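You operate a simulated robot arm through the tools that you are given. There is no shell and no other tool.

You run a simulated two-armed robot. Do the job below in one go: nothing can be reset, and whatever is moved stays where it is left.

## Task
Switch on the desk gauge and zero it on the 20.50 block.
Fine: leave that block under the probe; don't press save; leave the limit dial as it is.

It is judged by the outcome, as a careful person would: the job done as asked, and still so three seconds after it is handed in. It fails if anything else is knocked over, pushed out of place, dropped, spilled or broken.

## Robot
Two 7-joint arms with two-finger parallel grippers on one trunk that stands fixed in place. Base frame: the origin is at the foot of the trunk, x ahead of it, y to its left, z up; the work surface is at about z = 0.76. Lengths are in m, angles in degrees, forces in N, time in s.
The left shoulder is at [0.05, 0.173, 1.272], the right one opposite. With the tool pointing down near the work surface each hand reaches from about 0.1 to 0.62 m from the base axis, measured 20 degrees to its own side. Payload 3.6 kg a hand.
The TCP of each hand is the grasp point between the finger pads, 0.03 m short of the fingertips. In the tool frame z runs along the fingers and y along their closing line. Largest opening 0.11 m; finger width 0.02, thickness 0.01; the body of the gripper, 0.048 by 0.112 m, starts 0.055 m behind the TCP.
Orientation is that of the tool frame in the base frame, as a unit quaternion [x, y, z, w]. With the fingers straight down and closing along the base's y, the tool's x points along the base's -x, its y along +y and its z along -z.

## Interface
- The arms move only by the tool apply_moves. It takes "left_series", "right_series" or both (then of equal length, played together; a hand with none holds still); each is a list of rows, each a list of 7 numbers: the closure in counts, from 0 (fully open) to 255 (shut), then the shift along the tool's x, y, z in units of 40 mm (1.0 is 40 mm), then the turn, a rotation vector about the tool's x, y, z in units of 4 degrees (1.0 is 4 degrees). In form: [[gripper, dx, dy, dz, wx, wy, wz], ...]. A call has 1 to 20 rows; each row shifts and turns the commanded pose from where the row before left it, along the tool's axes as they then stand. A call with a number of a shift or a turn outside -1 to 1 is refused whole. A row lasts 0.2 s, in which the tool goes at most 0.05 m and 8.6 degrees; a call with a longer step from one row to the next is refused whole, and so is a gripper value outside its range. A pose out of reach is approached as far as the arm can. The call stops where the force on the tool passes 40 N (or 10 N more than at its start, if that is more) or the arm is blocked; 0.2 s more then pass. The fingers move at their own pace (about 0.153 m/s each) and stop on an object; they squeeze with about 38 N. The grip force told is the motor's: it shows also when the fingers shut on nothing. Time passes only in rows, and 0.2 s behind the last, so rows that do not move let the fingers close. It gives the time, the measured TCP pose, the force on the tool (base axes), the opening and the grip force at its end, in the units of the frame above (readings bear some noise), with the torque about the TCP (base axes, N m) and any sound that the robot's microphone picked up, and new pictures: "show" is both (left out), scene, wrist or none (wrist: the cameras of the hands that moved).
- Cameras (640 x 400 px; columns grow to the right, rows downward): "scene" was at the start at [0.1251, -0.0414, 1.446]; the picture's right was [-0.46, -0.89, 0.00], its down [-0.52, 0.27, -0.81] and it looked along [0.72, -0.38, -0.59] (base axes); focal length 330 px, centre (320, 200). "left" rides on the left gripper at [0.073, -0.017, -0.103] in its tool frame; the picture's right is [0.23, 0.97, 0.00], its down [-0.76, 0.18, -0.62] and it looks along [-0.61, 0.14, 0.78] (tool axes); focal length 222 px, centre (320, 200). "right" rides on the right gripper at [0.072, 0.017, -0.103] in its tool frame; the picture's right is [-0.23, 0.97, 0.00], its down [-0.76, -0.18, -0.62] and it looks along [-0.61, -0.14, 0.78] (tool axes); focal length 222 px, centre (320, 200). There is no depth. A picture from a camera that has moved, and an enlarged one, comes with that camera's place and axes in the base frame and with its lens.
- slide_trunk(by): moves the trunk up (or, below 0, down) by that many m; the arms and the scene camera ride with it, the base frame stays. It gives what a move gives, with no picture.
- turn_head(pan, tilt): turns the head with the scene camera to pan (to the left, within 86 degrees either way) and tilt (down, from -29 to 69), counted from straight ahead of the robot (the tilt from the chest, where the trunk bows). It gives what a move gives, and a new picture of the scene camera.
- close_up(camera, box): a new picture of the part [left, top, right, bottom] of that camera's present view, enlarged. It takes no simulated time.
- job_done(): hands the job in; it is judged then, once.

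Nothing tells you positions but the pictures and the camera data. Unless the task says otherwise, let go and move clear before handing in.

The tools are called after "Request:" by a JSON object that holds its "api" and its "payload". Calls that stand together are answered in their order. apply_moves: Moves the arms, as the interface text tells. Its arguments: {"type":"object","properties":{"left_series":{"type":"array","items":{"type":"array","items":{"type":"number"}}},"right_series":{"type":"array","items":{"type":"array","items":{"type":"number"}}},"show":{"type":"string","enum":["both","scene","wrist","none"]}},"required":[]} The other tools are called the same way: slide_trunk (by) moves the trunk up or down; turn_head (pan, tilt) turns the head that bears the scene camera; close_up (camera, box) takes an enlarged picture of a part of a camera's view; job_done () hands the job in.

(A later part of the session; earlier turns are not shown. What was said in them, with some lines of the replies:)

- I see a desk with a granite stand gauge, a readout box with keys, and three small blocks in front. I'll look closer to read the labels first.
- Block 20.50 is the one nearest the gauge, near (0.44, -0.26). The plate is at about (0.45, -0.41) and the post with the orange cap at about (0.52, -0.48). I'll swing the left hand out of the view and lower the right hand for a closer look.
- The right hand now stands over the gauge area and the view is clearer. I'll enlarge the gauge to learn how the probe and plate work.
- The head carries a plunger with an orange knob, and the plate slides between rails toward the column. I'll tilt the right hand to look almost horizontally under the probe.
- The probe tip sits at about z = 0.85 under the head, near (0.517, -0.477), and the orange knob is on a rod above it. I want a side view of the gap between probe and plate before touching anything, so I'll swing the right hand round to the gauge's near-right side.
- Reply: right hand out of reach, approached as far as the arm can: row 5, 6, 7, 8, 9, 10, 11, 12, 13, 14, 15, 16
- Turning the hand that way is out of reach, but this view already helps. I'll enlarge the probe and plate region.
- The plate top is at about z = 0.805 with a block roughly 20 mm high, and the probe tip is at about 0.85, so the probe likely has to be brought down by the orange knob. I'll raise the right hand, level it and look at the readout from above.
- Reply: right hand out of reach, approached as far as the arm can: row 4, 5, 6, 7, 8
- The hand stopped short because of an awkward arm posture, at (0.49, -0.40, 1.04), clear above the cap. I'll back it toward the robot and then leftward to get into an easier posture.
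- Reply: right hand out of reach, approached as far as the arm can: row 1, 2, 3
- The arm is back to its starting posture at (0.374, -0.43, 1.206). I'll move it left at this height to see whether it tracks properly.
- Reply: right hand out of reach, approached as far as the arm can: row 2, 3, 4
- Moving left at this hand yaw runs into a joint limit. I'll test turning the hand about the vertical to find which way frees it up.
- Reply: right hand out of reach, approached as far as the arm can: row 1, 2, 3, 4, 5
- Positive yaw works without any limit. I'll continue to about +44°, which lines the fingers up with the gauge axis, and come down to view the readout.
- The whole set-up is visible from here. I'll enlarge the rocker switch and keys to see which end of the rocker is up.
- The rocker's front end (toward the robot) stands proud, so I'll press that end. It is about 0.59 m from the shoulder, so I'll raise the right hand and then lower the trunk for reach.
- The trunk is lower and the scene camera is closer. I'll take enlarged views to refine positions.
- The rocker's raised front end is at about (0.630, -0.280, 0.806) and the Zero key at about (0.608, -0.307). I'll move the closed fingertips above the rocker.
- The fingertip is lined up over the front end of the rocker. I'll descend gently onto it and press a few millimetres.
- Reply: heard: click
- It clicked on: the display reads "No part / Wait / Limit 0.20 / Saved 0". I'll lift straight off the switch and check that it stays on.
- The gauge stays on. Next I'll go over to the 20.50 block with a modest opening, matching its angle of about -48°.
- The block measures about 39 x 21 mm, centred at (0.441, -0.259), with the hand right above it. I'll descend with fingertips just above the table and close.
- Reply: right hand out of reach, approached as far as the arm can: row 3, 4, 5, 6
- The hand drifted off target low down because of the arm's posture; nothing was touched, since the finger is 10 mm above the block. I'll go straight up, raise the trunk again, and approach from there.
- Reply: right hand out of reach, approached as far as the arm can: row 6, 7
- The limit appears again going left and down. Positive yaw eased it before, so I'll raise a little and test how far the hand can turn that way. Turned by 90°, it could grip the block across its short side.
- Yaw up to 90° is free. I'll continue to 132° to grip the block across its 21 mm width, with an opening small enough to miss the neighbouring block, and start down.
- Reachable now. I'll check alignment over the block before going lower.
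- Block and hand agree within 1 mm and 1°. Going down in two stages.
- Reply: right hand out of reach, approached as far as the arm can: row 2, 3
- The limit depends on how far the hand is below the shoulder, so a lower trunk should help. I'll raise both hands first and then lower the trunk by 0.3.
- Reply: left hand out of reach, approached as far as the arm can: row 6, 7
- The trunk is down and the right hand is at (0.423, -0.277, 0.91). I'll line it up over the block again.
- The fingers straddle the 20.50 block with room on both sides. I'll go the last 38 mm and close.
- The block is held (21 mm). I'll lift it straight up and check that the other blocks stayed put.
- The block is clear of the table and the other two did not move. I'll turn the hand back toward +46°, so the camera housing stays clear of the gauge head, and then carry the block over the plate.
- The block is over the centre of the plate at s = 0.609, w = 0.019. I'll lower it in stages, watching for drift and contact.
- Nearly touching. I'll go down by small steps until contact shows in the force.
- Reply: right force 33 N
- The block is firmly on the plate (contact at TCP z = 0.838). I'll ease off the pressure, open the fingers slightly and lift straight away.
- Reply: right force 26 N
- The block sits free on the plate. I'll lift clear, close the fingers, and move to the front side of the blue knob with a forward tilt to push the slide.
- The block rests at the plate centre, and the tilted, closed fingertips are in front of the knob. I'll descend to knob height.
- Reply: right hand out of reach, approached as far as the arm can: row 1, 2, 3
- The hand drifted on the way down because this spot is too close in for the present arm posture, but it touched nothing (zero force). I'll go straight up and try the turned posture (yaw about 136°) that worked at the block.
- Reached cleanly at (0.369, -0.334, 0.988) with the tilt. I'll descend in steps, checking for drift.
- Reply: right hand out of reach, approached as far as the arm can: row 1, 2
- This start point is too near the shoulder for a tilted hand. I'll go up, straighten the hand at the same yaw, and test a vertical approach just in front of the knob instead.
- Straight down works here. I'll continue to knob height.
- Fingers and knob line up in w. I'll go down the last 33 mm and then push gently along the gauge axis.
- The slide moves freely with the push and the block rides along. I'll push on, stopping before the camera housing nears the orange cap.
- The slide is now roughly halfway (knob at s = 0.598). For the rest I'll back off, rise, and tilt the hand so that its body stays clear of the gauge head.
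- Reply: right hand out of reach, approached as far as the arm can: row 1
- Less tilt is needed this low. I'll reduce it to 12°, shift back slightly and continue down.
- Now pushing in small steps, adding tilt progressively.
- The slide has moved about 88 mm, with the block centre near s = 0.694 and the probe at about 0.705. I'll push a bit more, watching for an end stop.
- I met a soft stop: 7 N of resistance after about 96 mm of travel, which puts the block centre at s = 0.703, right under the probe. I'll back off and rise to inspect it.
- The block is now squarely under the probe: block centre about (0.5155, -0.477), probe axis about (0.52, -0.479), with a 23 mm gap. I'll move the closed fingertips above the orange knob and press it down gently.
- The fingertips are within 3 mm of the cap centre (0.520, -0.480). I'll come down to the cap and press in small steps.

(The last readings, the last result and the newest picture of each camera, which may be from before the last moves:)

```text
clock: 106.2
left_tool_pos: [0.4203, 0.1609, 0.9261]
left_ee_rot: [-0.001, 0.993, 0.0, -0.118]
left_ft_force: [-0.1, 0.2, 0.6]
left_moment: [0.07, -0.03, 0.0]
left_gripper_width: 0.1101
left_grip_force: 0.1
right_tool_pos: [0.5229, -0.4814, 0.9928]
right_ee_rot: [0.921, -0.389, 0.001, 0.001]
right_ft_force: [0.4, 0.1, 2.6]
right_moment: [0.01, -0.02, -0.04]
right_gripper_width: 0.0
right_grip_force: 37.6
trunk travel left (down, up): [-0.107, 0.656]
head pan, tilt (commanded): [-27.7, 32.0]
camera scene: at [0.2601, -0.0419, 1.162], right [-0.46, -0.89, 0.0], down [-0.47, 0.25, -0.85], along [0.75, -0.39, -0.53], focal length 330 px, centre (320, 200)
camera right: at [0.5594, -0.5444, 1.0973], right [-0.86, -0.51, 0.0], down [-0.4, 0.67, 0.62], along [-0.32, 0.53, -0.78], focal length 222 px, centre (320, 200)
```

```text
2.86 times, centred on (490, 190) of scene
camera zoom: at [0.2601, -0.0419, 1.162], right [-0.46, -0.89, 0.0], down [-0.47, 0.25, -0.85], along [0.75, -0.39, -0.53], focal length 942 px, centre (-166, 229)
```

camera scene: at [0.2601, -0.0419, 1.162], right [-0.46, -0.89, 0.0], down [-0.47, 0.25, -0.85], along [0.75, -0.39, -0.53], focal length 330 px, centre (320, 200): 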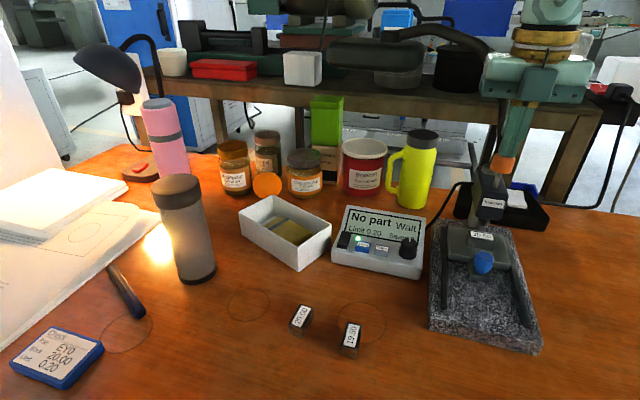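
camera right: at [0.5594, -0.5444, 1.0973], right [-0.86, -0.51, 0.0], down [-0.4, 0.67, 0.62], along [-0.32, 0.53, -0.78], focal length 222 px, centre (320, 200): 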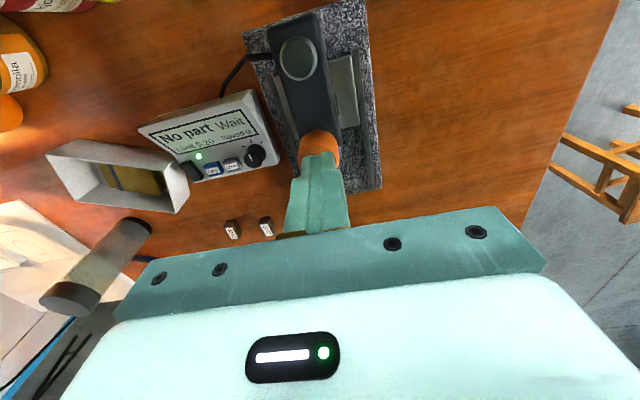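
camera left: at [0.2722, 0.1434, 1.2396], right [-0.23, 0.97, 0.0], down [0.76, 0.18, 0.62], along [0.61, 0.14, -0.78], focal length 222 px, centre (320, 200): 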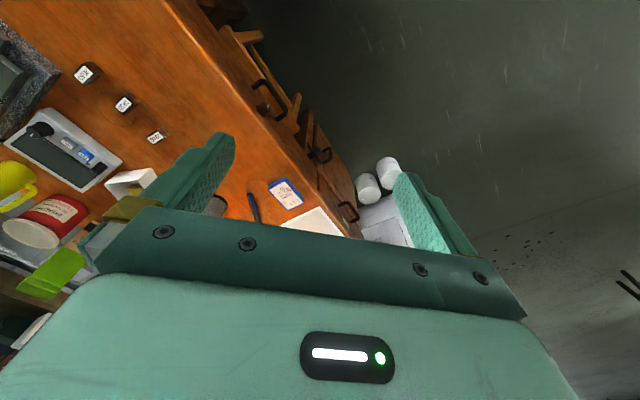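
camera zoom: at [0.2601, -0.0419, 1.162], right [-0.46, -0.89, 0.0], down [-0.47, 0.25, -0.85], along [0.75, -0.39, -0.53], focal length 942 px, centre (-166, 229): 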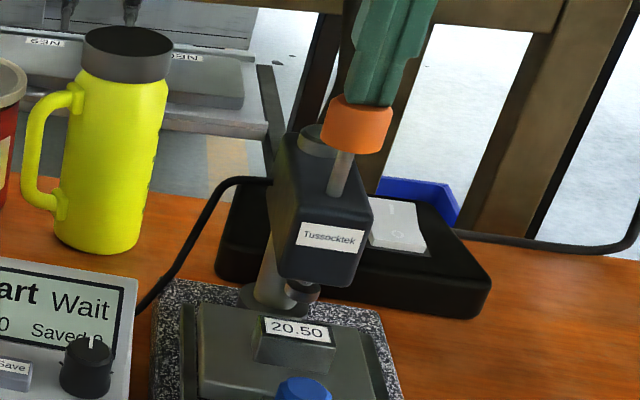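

In contact (2.6 N). Pressing further in small steps.

Request:
{"api": "apply_moves", "payload": {"right_series": [[255, 0, 0, 0.1, 0, 0, 0], [255, 0, 0, 0.1, 0, 0, 0], [255, 0, 0, 0, 0, 0, 0]], "show": "none"}}

Request:
{"api": "close_up", "payload": {"camera": "scene", "box": [430, 120, 550, 260]}}

```text
clock: 107.0
left_tool_pos: [0.4229, 0.1601, 0.9262]
left_ee_rot: [-0.001, 0.993, 0.0, -0.118]
left_ft_force: [-0.2, 0.0, 0.2]
left_moment: [0.02, -0.01, -0.02]
left_gripper_width: 0.1098
left_grip_force: 0.0
right_tool_pos: [0.5224, -0.4816, 0.9856]
right_ee_rot: [0.921, -0.39, 0.0, 0.001]
right_ft_force: [0.1, -0.1, -1.0]
right_moment: [-0.02, 0.02, 0.03]
right_gripper_width: 0.0
right_grip_force: 37.5
trunk travel left (down, up): [-0.107, 0.656]
head pan, tilt (commanded): [-27.7, 32.0]
```

```text
2.86 times, centred on (490, 190) of scene
camera zoom: at [0.2603, -0.0421, 1.162], right [-0.46, -0.89, 0.0], down [-0.47, 0.25, -0.85], along [0.75, -0.39, -0.53], focal length 942 px, centre (-166, 229)
```

zoom: 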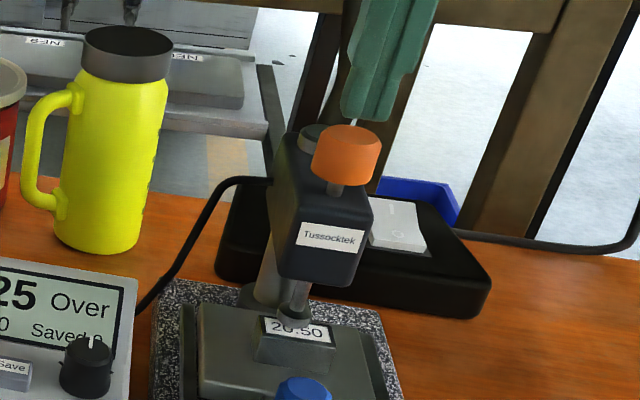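

The probe released and dropped onto the block by itself, and the display now shows a reading. I'll lift the hand away and read the display.

Request:
{"api": "apply_moves", "payload": {"right_series": [[255, 0, 0, -1, 0, 0, 0], [255, 0, 0, -0.5, 0, 0, 0], [255, 0, 0, 0, 0, 0, 0]], "show": "scene"}}

Request:
{"api": "close_up", "payload": {"camera": "scene", "box": [320, 195, 430, 285]}}

Request:
{"api": "close_up", "payload": {"camera": "scene", "box": [430, 140, 530, 280]}}

```text
clock: 107.8
left_tool_pos: [0.4215, 0.1591, 0.9267]
left_ee_rot: [-0.001, 0.993, 0.0, -0.119]
left_ft_force: [0.6, 0.0, -0.1]
left_moment: [0.0, 0.0, -0.04]
left_gripper_width: 0.1101
left_grip_force: 0.0
right_tool_pos: [0.5221, -0.4808, 1.0461]
right_ee_rot: [0.921, -0.39, 0.0, 0.002]
right_ft_force: [-0.3, -0.1, 0.0]
right_moment: [-0.01, 0.0, 0.0]
right_gripper_width: 0.0
right_grip_force: 37.5
trunk travel left (down, up): [-0.107, 0.656]
head pan, tilt (commanded): [-27.7, 32.0]
camera scene: at [0.2603, -0.0422, 1.1619], right [-0.46, -0.89, 0.0], down [-0.47, 0.25, -0.85], along [0.75, -0.39, -0.53], focal length 330 px, centre (320, 200)
```

scene: 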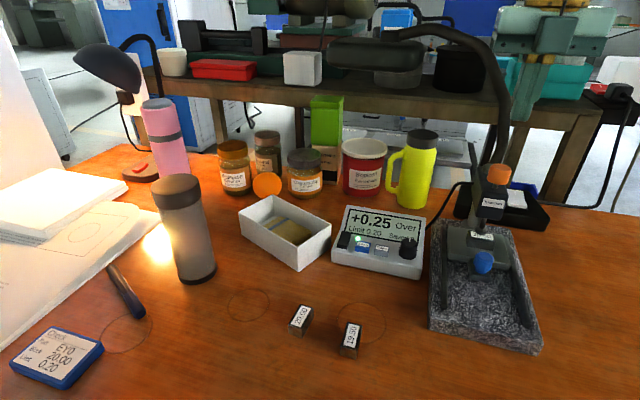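

```text
4.44 times, centred on (375, 240) of scene
camera zoom: at [0.2603, -0.0422, 1.1619], right [-0.46, -0.89, 0.0], down [-0.47, 0.25, -0.85], along [0.75, -0.39, -0.53], focal length 1465 px, centre (76, 22)
```

zoom: 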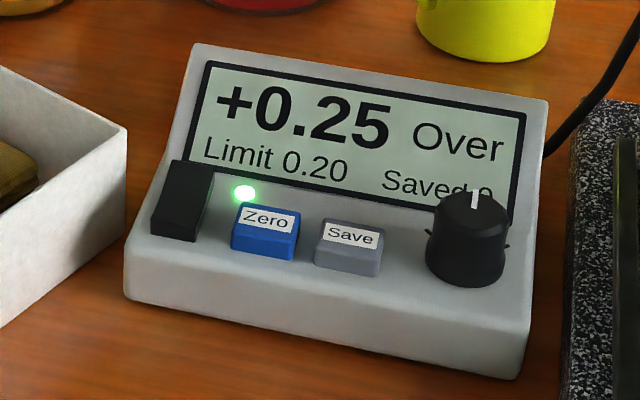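

```text
2.86 times, centred on (480, 210) of scene
camera zoom: at [0.2603, -0.0422, 1.1619], right [-0.46, -0.89, 0.0], down [-0.47, 0.25, -0.85], along [0.75, -0.39, -0.53], focal length 942 px, centre (-137, 171)
```

zoom: 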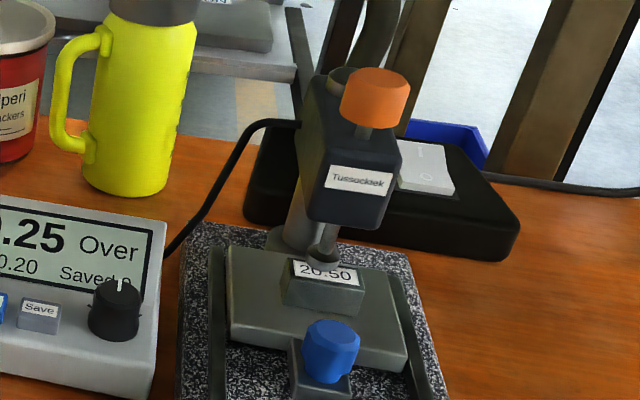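

The probe rests on the 20.50 block and the display reads +0.25 Over. Now I'll move over the Zero key at about (0.608, -0.305), well away from Save.

Request:
{"api": "apply_moves", "payload": {"right_series": [[255, -0.336, -0.922, 0, 0, 0, 0], [255, -0.336, -0.922, 0, 0, 0, 0], [255, -0.336, -0.922, 0, 0, 0, 0], [255, -0.336, -0.922, 0, 0, 0, 0], [255, -0.336, -0.922, 0, 0, 0, 0], [255, 0, 0, 0, 0, 0, 0]]}}

Request:
{"api": "close_up", "payload": {"camera": "right", "box": [220, 20, 420, 220]}}

```text
clock: 109.2
left_tool_pos: [0.4223, 0.1595, 0.9259]
left_ee_rot: [-0.001, 0.993, 0.0, -0.118]
left_ft_force: [-0.4, 0.7, 0.3]
left_moment: [0.0, 0.02, 0.01]
left_gripper_width: 0.1099
left_grip_force: 0.0
right_tool_pos: [0.6077, -0.3037, 1.0465]
right_ee_rot: [0.921, -0.39, 0.001, 0.001]
right_ft_force: [0.0, 0.1, 0.0]
right_moment: [-0.01, 0.01, 0.0]
right_gripper_width: 0.0
right_grip_force: 37.3
trunk travel left (down, up): [-0.107, 0.656]
head pan, tilt (commanded): [-27.7, 32.0]
camera scene: at [0.2599, -0.0422, 1.1621], right [-0.47, -0.89, 0.0], down [-0.47, 0.25, -0.85], along [0.75, -0.39, -0.53], focal length 330 px, centre (320, 200)
camera right: at [0.6449, -0.3679, 1.1502], right [-0.86, -0.51, 0.0], down [-0.4, 0.67, 0.62], along [-0.32, 0.53, -0.78], focal length 222 px, centre (320, 200)
```

scene: 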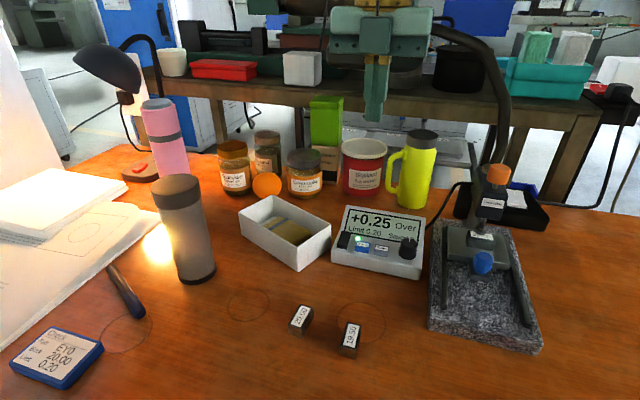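
right: 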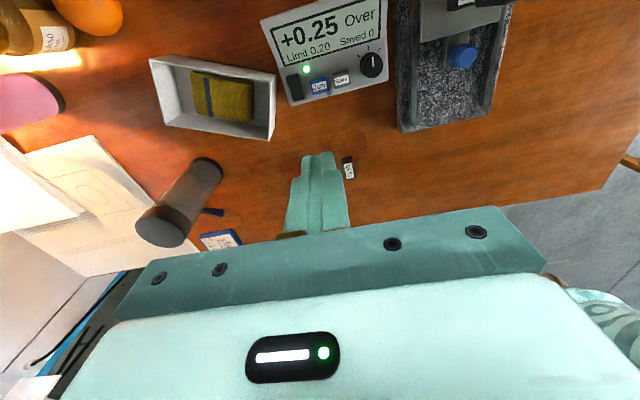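

```text
2.00 times, centred on (320, 120) of right
camera zoom: at [0.6449, -0.3679, 1.1502], right [-0.86, -0.51, 0.0], down [-0.4, 0.67, 0.62], along [-0.32, 0.53, -0.78], focal length 444 px, centre (320, 360)
```

zoom: 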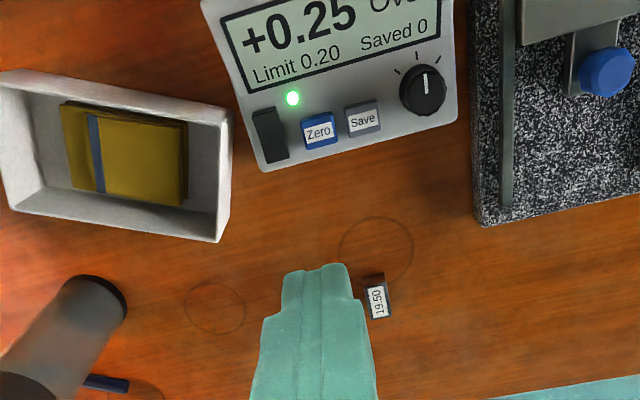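

Request:
{"api": "apply_moves", "payload": {"right_series": [[255, 0.05, -0.02, 1, 0, 0, 0], [255, 0, 0, 1, 0, 0, 0], [255, 0, 0, 1, 0, 0, 0], [255, 0, 0, 1, 0, 0, 0], [255, 0, 0, 0.4, 0, 0, 0], [255, 0, 0, 0, 0, 0, 0]]}}

Request:
{"api": "close_up", "payload": {"camera": "right", "box": [240, 40, 420, 220]}}

Request:
{"api": "close_up", "payload": {"camera": "scene", "box": [320, 195, 430, 285]}}

```text
clock: 110.6
left_tool_pos: [0.4221, 0.1594, 0.9265]
left_ee_rot: [-0.002, 0.993, 0.0, -0.119]
left_ft_force: [0.5, -0.1, 0.9]
left_moment: [0.01, -0.01, -0.03]
left_gripper_width: 0.1102
left_grip_force: 0.1
right_tool_pos: [0.6101, -0.3057, 0.8681]
right_ee_rot: [0.921, -0.39, 0.001, 0.001]
right_ft_force: [0.6, -0.2, 0.6]
right_moment: [-0.02, -0.02, -0.02]
right_gripper_width: 0.0
right_grip_force: 38.1
trunk travel left (down, up): [-0.107, 0.656]
head pan, tilt (commanded): [-27.7, 32.0]
camera scene: at [0.2603, -0.0421, 1.162], right [-0.46, -0.89, 0.0], down [-0.47, 0.25, -0.85], along [0.75, -0.39, -0.53], focal length 330 px, centre (320, 200)
camera right: at [0.6469, -0.3693, 0.9726], right [-0.86, -0.51, 0.0], down [-0.4, 0.67, 0.62], along [-0.32, 0.53, -0.78], focal length 222 px, centre (320, 200)
```

scene: 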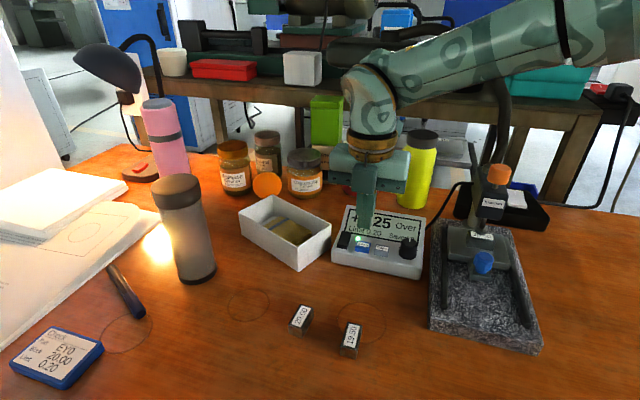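
right: 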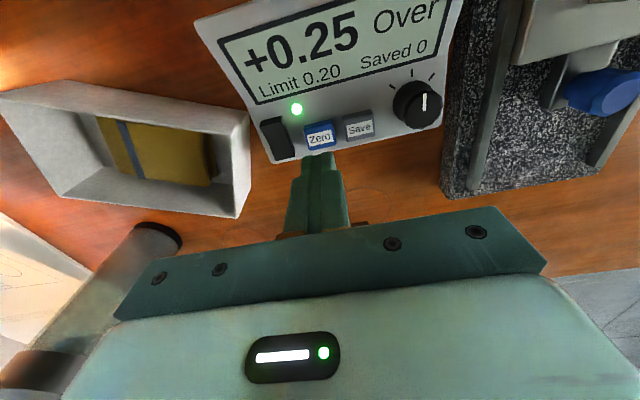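

```text
2.22 times, centred on (330, 130) of right
camera zoom: at [0.6469, -0.3693, 0.9726], right [-0.86, -0.51, 0.0], down [-0.4, 0.67, 0.62], along [-0.32, 0.53, -0.78], focal length 494 px, centre (298, 356)
```

zoom: 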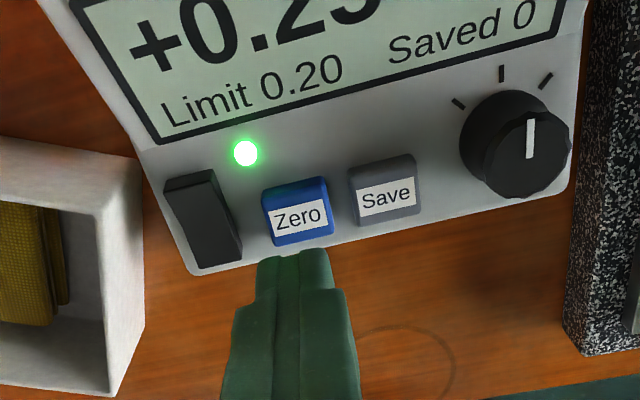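

```text
4.44 times, centred on (375, 240) of scene
camera zoom: at [0.2603, -0.0421, 1.162], right [-0.46, -0.89, 0.0], down [-0.47, 0.25, -0.85], along [0.75, -0.39, -0.53], focal length 1465 px, centre (76, 22)
```

zoom: 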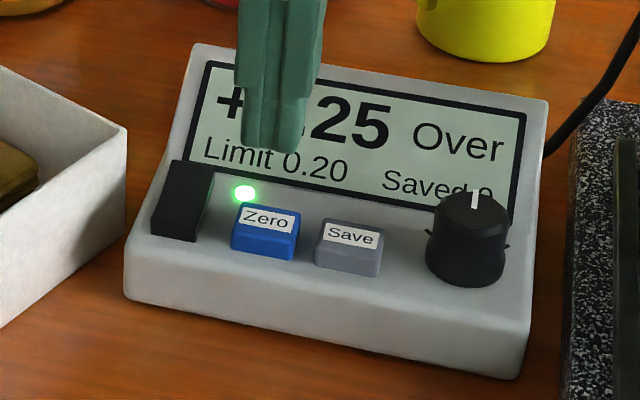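

The fingertip is aligned over Zero with about 9 mm clearance to Save. I'll lower it and press until it clicks.

Request:
{"api": "apply_moves", "payload": {"right_series": [[255, 0.05, 0, 0.55, 0, 0, 0], [255, 0, 0, 0.075, 0, 0, 0], [255, 0, 0, 0.05, 0, 0, 0], [255, 0, 0, 0, 0, 0, 0]]}}

Request:
{"api": "close_up", "payload": {"camera": "right", "box": [240, 40, 420, 220]}}

Request:
{"api": "close_up", "payload": {"camera": "scene", "box": [320, 195, 430, 285]}}

```text
clock: 111.6
left_tool_pos: [0.4222, 0.1604, 0.9267]
left_ee_rot: [-0.002, 0.993, -0.001, -0.118]
left_ft_force: [0.3, 0.6, 0.4]
left_moment: [0.0, 0.02, 0.0]
left_gripper_width: 0.11
left_grip_force: 0.2
right_tool_pos: [0.6113, -0.3074, 0.8413]
right_ee_rot: [0.921, -0.39, 0.0, 0.002]
right_ft_force: [0.3, -0.3, 0.9]
right_moment: [0.01, 0.0, -0.03]
right_gripper_width: 0.0
right_grip_force: 37.8
trunk travel left (down, up): [-0.107, 0.656]
head pan, tilt (commanded): [-27.7, 32.0]
camera scene: at [0.2603, -0.0421, 1.162], right [-0.46, -0.89, 0.0], down [-0.47, 0.25, -0.85], along [0.75, -0.39, -0.53], focal length 330 px, centre (320, 200)
camera right: at [0.6486, -0.3708, 0.9458], right [-0.86, -0.51, 0.0], down [-0.4, 0.67, 0.62], along [-0.32, 0.53, -0.78], focal length 222 px, centre (320, 200)
```

scene: 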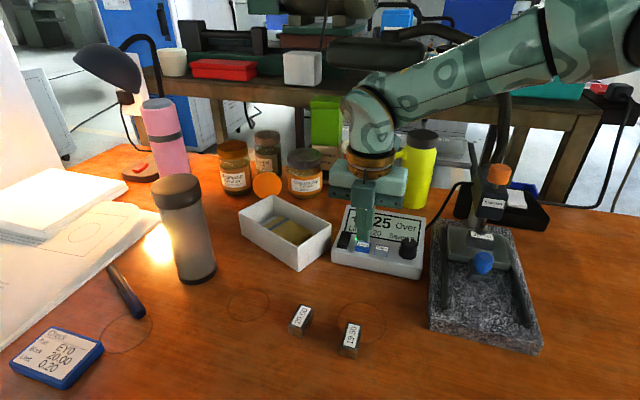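
right: 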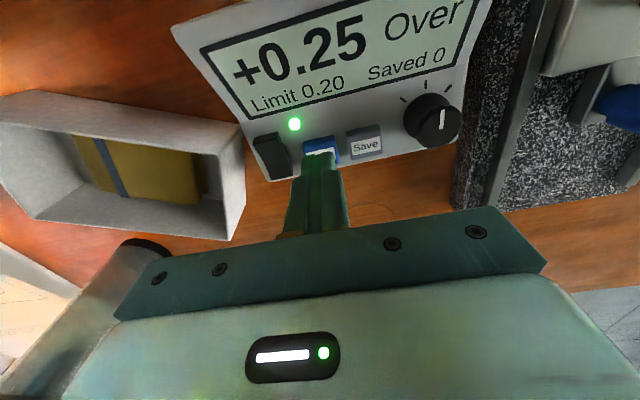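

```text
2.22 times, centred on (330, 130) of right
camera zoom: at [0.6486, -0.3708, 0.9458], right [-0.86, -0.51, 0.0], down [-0.4, 0.67, 0.62], along [-0.32, 0.53, -0.78], focal length 494 px, centre (298, 356)
```

zoom: 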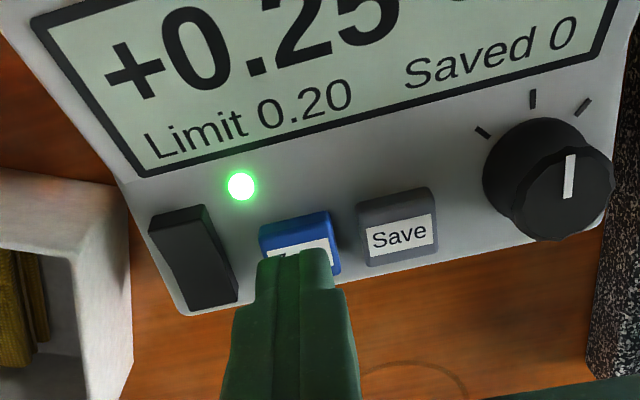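

```text
4.44 times, centred on (375, 240) of scene
camera zoom: at [0.2603, -0.0421, 1.162], right [-0.46, -0.89, 0.0], down [-0.47, 0.25, -0.85], along [0.75, -0.39, -0.53], focal length 1465 px, centre (76, 22)
```

zoom: 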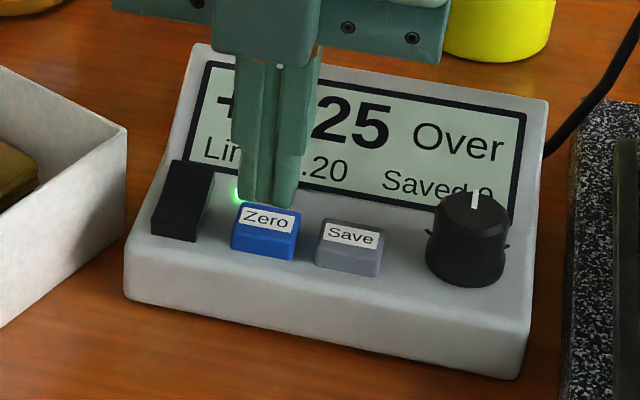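

Triangulation puts the key centre at (0.608, -0.306), about 3 mm in front of the fingertip centre. I'll shift back by that much and press in small steps.

Request:
{"api": "apply_moves", "payload": {"right_series": [[255, -0.075, 0, 0, 0, 0, 0], [255, 0, 0, 0.05, 0, 0, 0], [255, 0, 0, 0.05, 0, 0, 0], [255, 0, 0, 0.05, 0, 0, 0], [255, 0, 0, 0, 0, 0, 0]], "show": "wrist"}}

Request:
{"api": "close_up", "payload": {"camera": "scene", "box": [320, 195, 430, 285]}}

```text
clock: 112.8
left_tool_pos: [0.4223, 0.16, 0.925]
left_ee_rot: [-0.001, 0.993, 0.0, -0.118]
left_ft_force: [0.1, 1.0, -0.1]
left_moment: [0.01, -0.03, -0.03]
left_gripper_width: 0.1099
left_grip_force: 0.1
right_tool_pos: [0.6092, -0.3044, 0.8354]
right_ee_rot: [0.921, -0.39, 0.0, 0.002]
right_ft_force: [-0.6, 0.1, 0.5]
right_moment: [0.02, 0.0, -0.02]
right_gripper_width: 0.0002
right_grip_force: 37.8
trunk travel left (down, up): [-0.107, 0.656]
head pan, tilt (commanded): [-27.7, 32.0]
camera right: at [0.6467, -0.3686, 0.9395], right [-0.86, -0.51, 0.0], down [-0.4, 0.67, 0.62], along [-0.32, 0.53, -0.78], focal length 222 px, centre (320, 200)
```

right: 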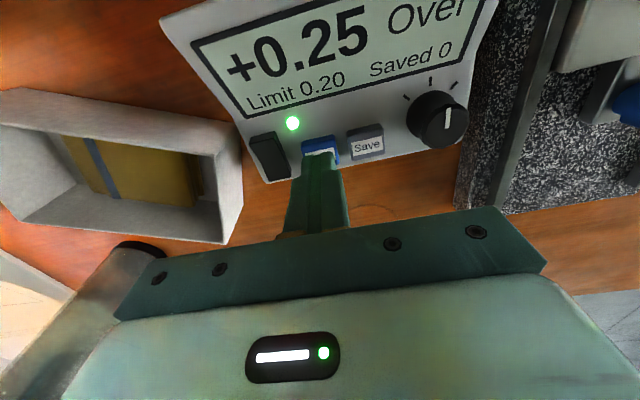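

```text
4.44 times, centred on (375, 240) of scene
camera zoom: at [0.2603, -0.0421, 1.1619], right [-0.46, -0.89, 0.0], down [-0.47, 0.25, -0.85], along [0.75, -0.39, -0.53], focal length 1465 px, centre (76, 22)
```

zoom: 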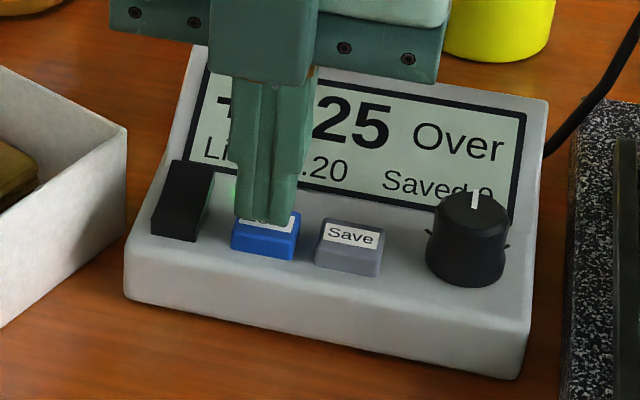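

Request:
{"api": "apply_moves", "payload": {"right_series": [[255, 0, 0, 0.05, 0, 0, 0], [255, 0, 0, 0, 0, 0, 0]], "show": "none"}}

Request:
{"api": "apply_moves", "payload": {"right_series": [[255, 0, 0, 0.05, 0, 0, 0], [255, 0, 0, 0, 0, 0, 0]], "show": "none"}}

Request:
{"api": "close_up", "payload": {"camera": "scene", "box": [320, 195, 430, 285]}}

```text
clock: 113.4
left_tool_pos: [0.4226, 0.1606, 0.9267]
left_ee_rot: [-0.001, 0.993, 0.0, -0.117]
left_ft_force: [0.3, 0.2, -0.1]
left_moment: [0.0, -0.02, -0.01]
left_gripper_width: 0.1099
left_grip_force: 0.0
right_tool_pos: [0.6085, -0.305, 0.8337]
right_ee_rot: [0.921, -0.39, 0.0, 0.001]
right_ft_force: [0.3, 0.0, -0.1]
right_moment: [0.05, -0.01, 0.01]
right_gripper_width: 0.0
right_grip_force: 37.7
trunk travel left (down, up): [-0.107, 0.656]
head pan, tilt (commanded): [-27.7, 32.0]
```

```text
clock: 114.0
left_tool_pos: [0.423, 0.1595, 0.9265]
left_ee_rot: [-0.001, 0.993, -0.001, -0.118]
left_ft_force: [0.3, -0.5, 0.6]
left_moment: [0.02, 0.0, -0.03]
left_gripper_width: 0.1099
left_grip_force: 0.1
right_tool_pos: [0.6095, -0.3052, 0.8311]
right_ee_rot: [0.921, -0.39, 0.0, 0.001]
right_ft_force: [-0.1, 0.3, -0.3]
right_moment: [0.01, 0.0, -0.02]
right_gripper_width: 0.0003
right_grip_force: 37.7
trunk travel left (down, up): [-0.107, 0.656]
head pan, tilt (commanded): [-27.7, 32.0]
```

```text
4.44 times, centred on (375, 240) of scene
camera zoom: at [0.2603, -0.0421, 1.1619], right [-0.46, -0.89, 0.0], down [-0.47, 0.25, -0.85], along [0.75, -0.39, -0.53], focal length 1465 px, centre (76, 22)
```

zoom: 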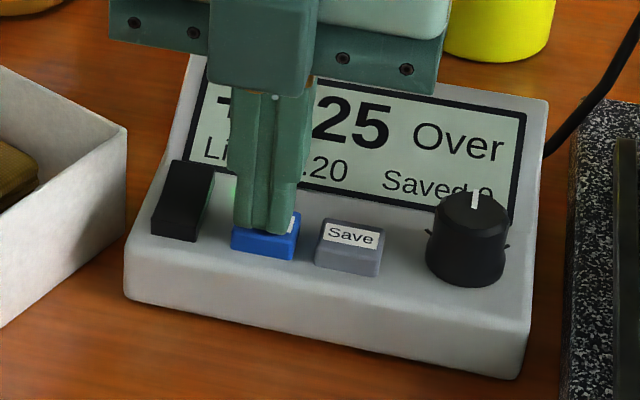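

Just about at the key top. Continuing gently.

Request:
{"api": "apply_moves", "payload": {"right_series": [[255, 0, 0, 0.04, 0, 0, 0], [255, 0, 0, 0, 0, 0, 0]], "show": "none"}}

Request:
{"api": "apply_moves", "payload": {"right_series": [[255, 0, 0, 0.04, 0, 0, 0], [255, 0, 0, 0, 0, 0, 0]], "show": "none"}}

Request:
{"api": "close_up", "payload": {"camera": "scene", "box": [320, 195, 430, 285]}}

Request:
{"api": "close_up", "payload": {"camera": "right", "box": [240, 40, 420, 220]}}

```text
clock: 114.6
left_tool_pos: [0.4205, 0.1595, 0.9267]
left_ee_rot: [-0.001, 0.993, 0.0, -0.118]
left_ft_force: [-0.2, -0.5, 0.0]
left_moment: [-0.01, 0.02, 0.03]
left_gripper_width: 0.1097
left_grip_force: 0.1
right_tool_pos: [0.6091, -0.3049, 0.8299]
right_ee_rot: [0.921, -0.39, 0.0, 0.002]
right_ft_force: [0.8, 0.0, 0.0]
right_moment: [-0.02, 0.01, -0.01]
right_gripper_width: 0.0
right_grip_force: 37.4
trunk travel left (down, up): [-0.107, 0.656]
head pan, tilt (commanded): [-27.7, 32.0]
```

```text
clock: 115.2
left_tool_pos: [0.4229, 0.1592, 0.9263]
left_ee_rot: [-0.001, 0.993, 0.0, -0.118]
left_ft_force: [0.5, -0.2, -0.2]
left_moment: [0.02, -0.01, 0.0]
left_gripper_width: 0.1099
left_grip_force: 0.1
right_tool_pos: [0.6091, -0.3046, 0.828]
right_ee_rot: [0.921, -0.389, 0.0, 0.001]
right_ft_force: [-0.9, -0.4, 1.1]
right_moment: [0.02, 0.05, 0.04]
right_gripper_width: 0.0
right_grip_force: 37.2
trunk travel left (down, up): [-0.107, 0.656]
head pan, tilt (commanded): [-27.7, 32.0]
heard: click
```

```text
4.44 times, centred on (375, 240) of scene
camera zoom: at [0.2601, -0.0421, 1.162], right [-0.46, -0.89, 0.0], down [-0.47, 0.25, -0.85], along [0.75, -0.39, -0.53], focal length 1465 px, centre (76, 22)
```

zoom: 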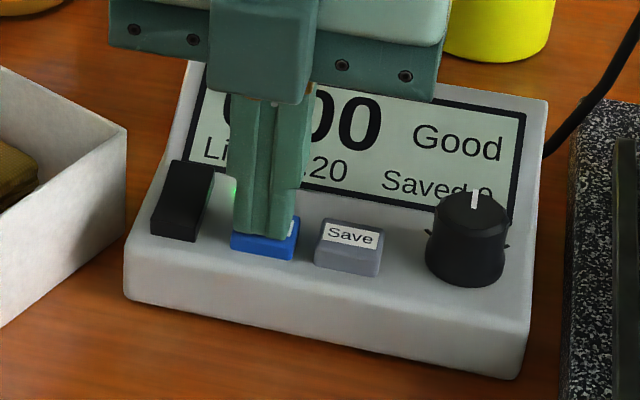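

```text
2.22 times, centred on (330, 130) of right
camera zoom: at [0.6465, -0.3686, 0.9329], right [-0.86, -0.51, 0.0], down [-0.4, 0.67, 0.62], along [-0.32, 0.53, -0.78], focal length 494 px, centre (298, 356)
```

zoom: 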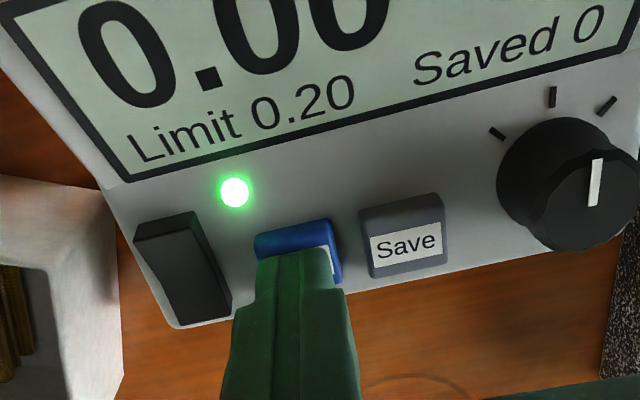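

It clicked, and the display reads 0.00 Good, Limit 0.20, Saved 0. I'll lift straight up and move clear.

Request:
{"api": "apply_moves", "payload": {"right_series": [[255, 0, 0, -0.25, 0, 0, 0], [255, 0, 0, -1, 0, 0, 0], [255, 0, 0, -1, 0, 0, 0], [255, 0, 0, -1, 0, 0, 0], [255, 0, 0, -1, 0, 0, 0], [255, 0, 0, -1, 0, 0, 0], [255, 0, 0, 0, 0, 0, 0]]}}

Request:
{"api": "close_up", "payload": {"camera": "scene", "box": [320, 195, 430, 285]}}

Request:
{"api": "close_up", "payload": {"camera": "scene", "box": [430, 140, 530, 280]}}

```text
clock: 116.8
left_tool_pos: [0.4224, 0.1596, 0.926]
left_ee_rot: [-0.001, 0.993, 0.0, -0.118]
left_ft_force: [-0.7, 0.2, -0.2]
left_moment: [0.05, -0.01, -0.01]
left_gripper_width: 0.1102
left_grip_force: 0.1
right_tool_pos: [0.6093, -0.3044, 1.0384]
right_ee_rot: [0.921, -0.39, 0.001, 0.001]
right_ft_force: [-0.1, 0.0, 0.0]
right_moment: [0.01, 0.01, 0.02]
right_gripper_width: 0.0
right_grip_force: 37.8
trunk travel left (down, up): [-0.107, 0.656]
head pan, tilt (commanded): [-27.7, 32.0]
camera scene: at [0.2604, -0.0421, 1.1619], right [-0.46, -0.89, 0.0], down [-0.47, 0.25, -0.85], along [0.75, -0.39, -0.53], focal length 330 px, centre (320, 200)
camera right: at [0.6469, -0.368, 1.143], right [-0.86, -0.51, 0.0], down [-0.4, 0.67, 0.62], along [-0.32, 0.53, -0.78], focal length 222 px, centre (320, 200)
```

scene: 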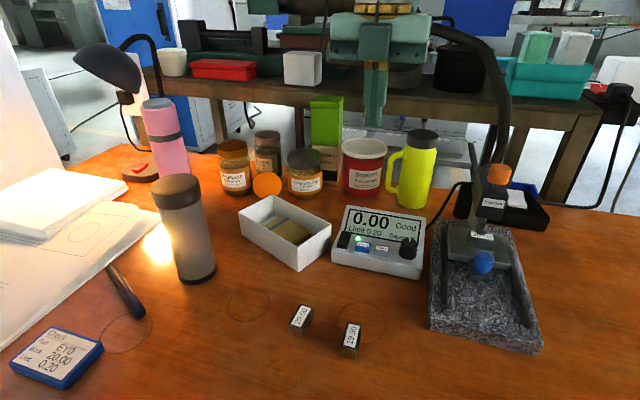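
right: 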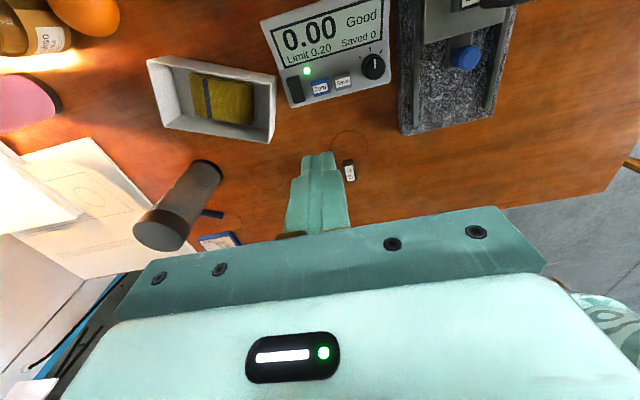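

```text
4.44 times, centred on (375, 240) of scene
camera zoom: at [0.2604, -0.0421, 1.1619], right [-0.46, -0.89, 0.0], down [-0.47, 0.25, -0.85], along [0.75, -0.39, -0.53], focal length 1465 px, centre (76, 22)
```

zoom: 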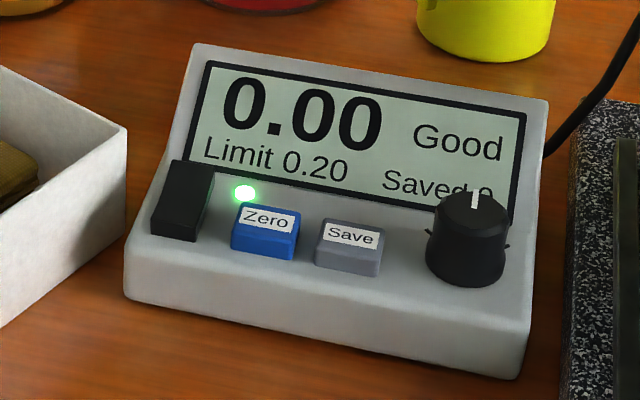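

```text
2.86 times, centred on (480, 210) of scene
camera zoom: at [0.2604, -0.0421, 1.1619], right [-0.46, -0.89, 0.0], down [-0.47, 0.25, -0.85], along [0.75, -0.39, -0.53], focal length 942 px, centre (-137, 171)
```

zoom: 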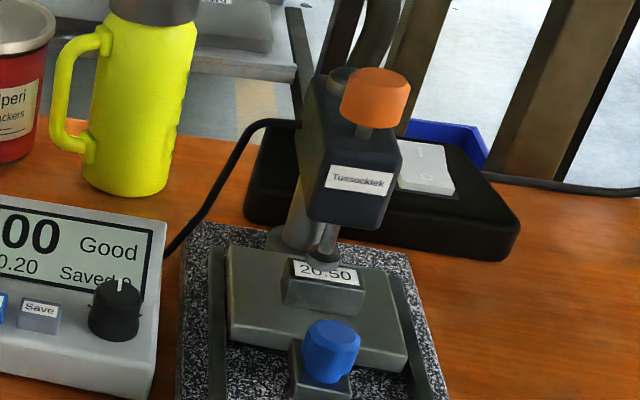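

Display 0.00 Good, power on, nothing saved, limit still 0.20, probe resting on the 20.50 block. I'll raise the hand further, wait a few seconds and check again.

Request:
{"api": "apply_moves", "payload": {"right_series": [[255, 0, 0, -1, 0, 0, 0], [255, 0, 0, -1, 0, 0, 0], [255, 0, 0, 0, 0, 0, 0], [255, 0, 0, 0, 0, 0, 0], [255, 0, 0, 0, 0, 0, 0], [255, 0, 0, 0, 0, 0, 0], [255, 0, 0, 0, 0, 0, 0], [255, 0, 0, 0, 0, 0, 0], [255, 0, 0, 0, 0, 0, 0], [255, 0, 0, 0, 0, 0, 0], [255, 0, 0, 0, 0, 0, 0], [255, 0, 0, 0, 0, 0, 0], [255, 0, 0, 0, 0, 0, 0], [255, 0, 0, 0, 0, 0, 0], [255, 0, 0, 0, 0, 0, 0], [255, 0, 0, 0, 0, 0, 0]], "show": "scene"}}

Request:
{"api": "close_up", "payload": {"camera": "scene", "box": [320, 150, 530, 290]}}

```text
clock: 120.2
left_tool_pos: [0.4212, 0.1611, 0.9268]
left_ee_rot: [-0.002, 0.993, 0.0, -0.118]
left_ft_force: [-0.3, -0.1, -0.2]
left_moment: [0.0, 0.0, -0.01]
left_gripper_width: 0.1099
left_grip_force: 0.1
right_tool_pos: [0.6054, -0.3063, 1.1141]
right_ee_rot: [0.921, -0.389, 0.001, 0.0]
right_ft_force: [-0.8, -0.1, -0.3]
right_moment: [0.03, 0.02, 0.01]
right_gripper_width: 0.0
right_grip_force: 37.6
right hand out of reach, approached as far as the arm can: row 2
trunk travel left (down, up): [-0.107, 0.656]
head pan, tilt (commanded): [-27.7, 32.0]
camera scene: at [0.2604, -0.0421, 1.1619], right [-0.46, -0.89, 0.0], down [-0.47, 0.25, -0.85], along [0.75, -0.39, -0.53], focal length 330 px, centre (320, 200)
```

scene: 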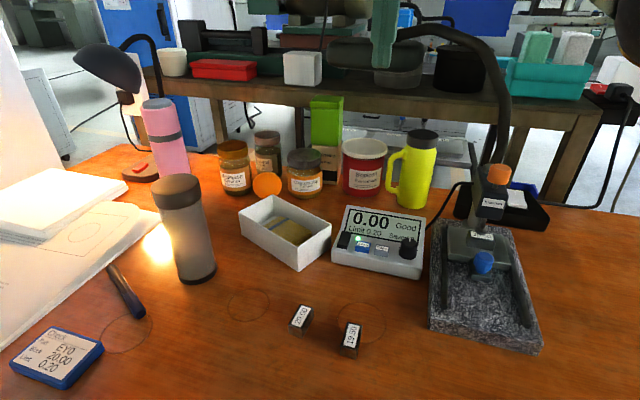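

```text
2.86 times, centred on (425, 220) of scene
camera zoom: at [0.2604, -0.0421, 1.1619], right [-0.46, -0.89, 0.0], down [-0.47, 0.25, -0.85], along [0.75, -0.39, -0.53], focal length 942 px, centre (20, 143)
```

zoom: 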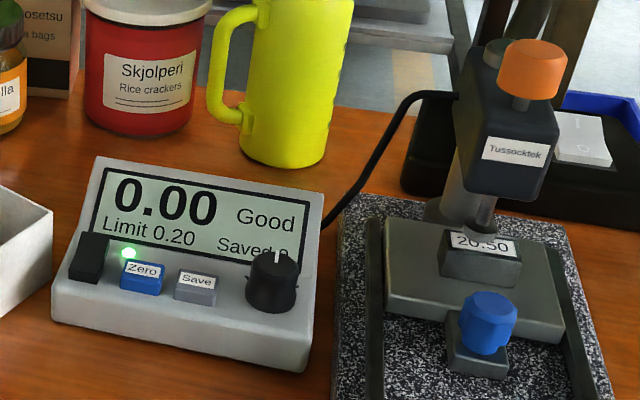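

The reading has held at 0.00 Good for over three seconds. The 20.50 block is under the probe, nothing has been saved, the limit is unchanged, the other items are undisturbed and both hands are clear. I'm handing in.

Request:
{"api": "job_done", "payload": {}}

```text
The job is handed in.
```

The desk gauge is on and zeroed on the 20.50 block. The display reads 0.00 Good and held that for over three seconds before I handed in.

- **Block:** the 20.50 block is still under the probe, sitting on the slide plate, which is pushed back to its stop. I turned the block a quarter turn from how it lay on the desk.
- **Probe:** pressing the orange knob dropped the probe onto the block. It read +0.25 Over before I pressed Zero.
- **Save and limit:** I didn't press Save, so the saved count is still 0. I didn't touch the limit dial, and it still shows 0.20.
- **Everything else:** the 19.50 and 20.00 blocks and the other items on the desk look undisturbed. Both hands are clear.
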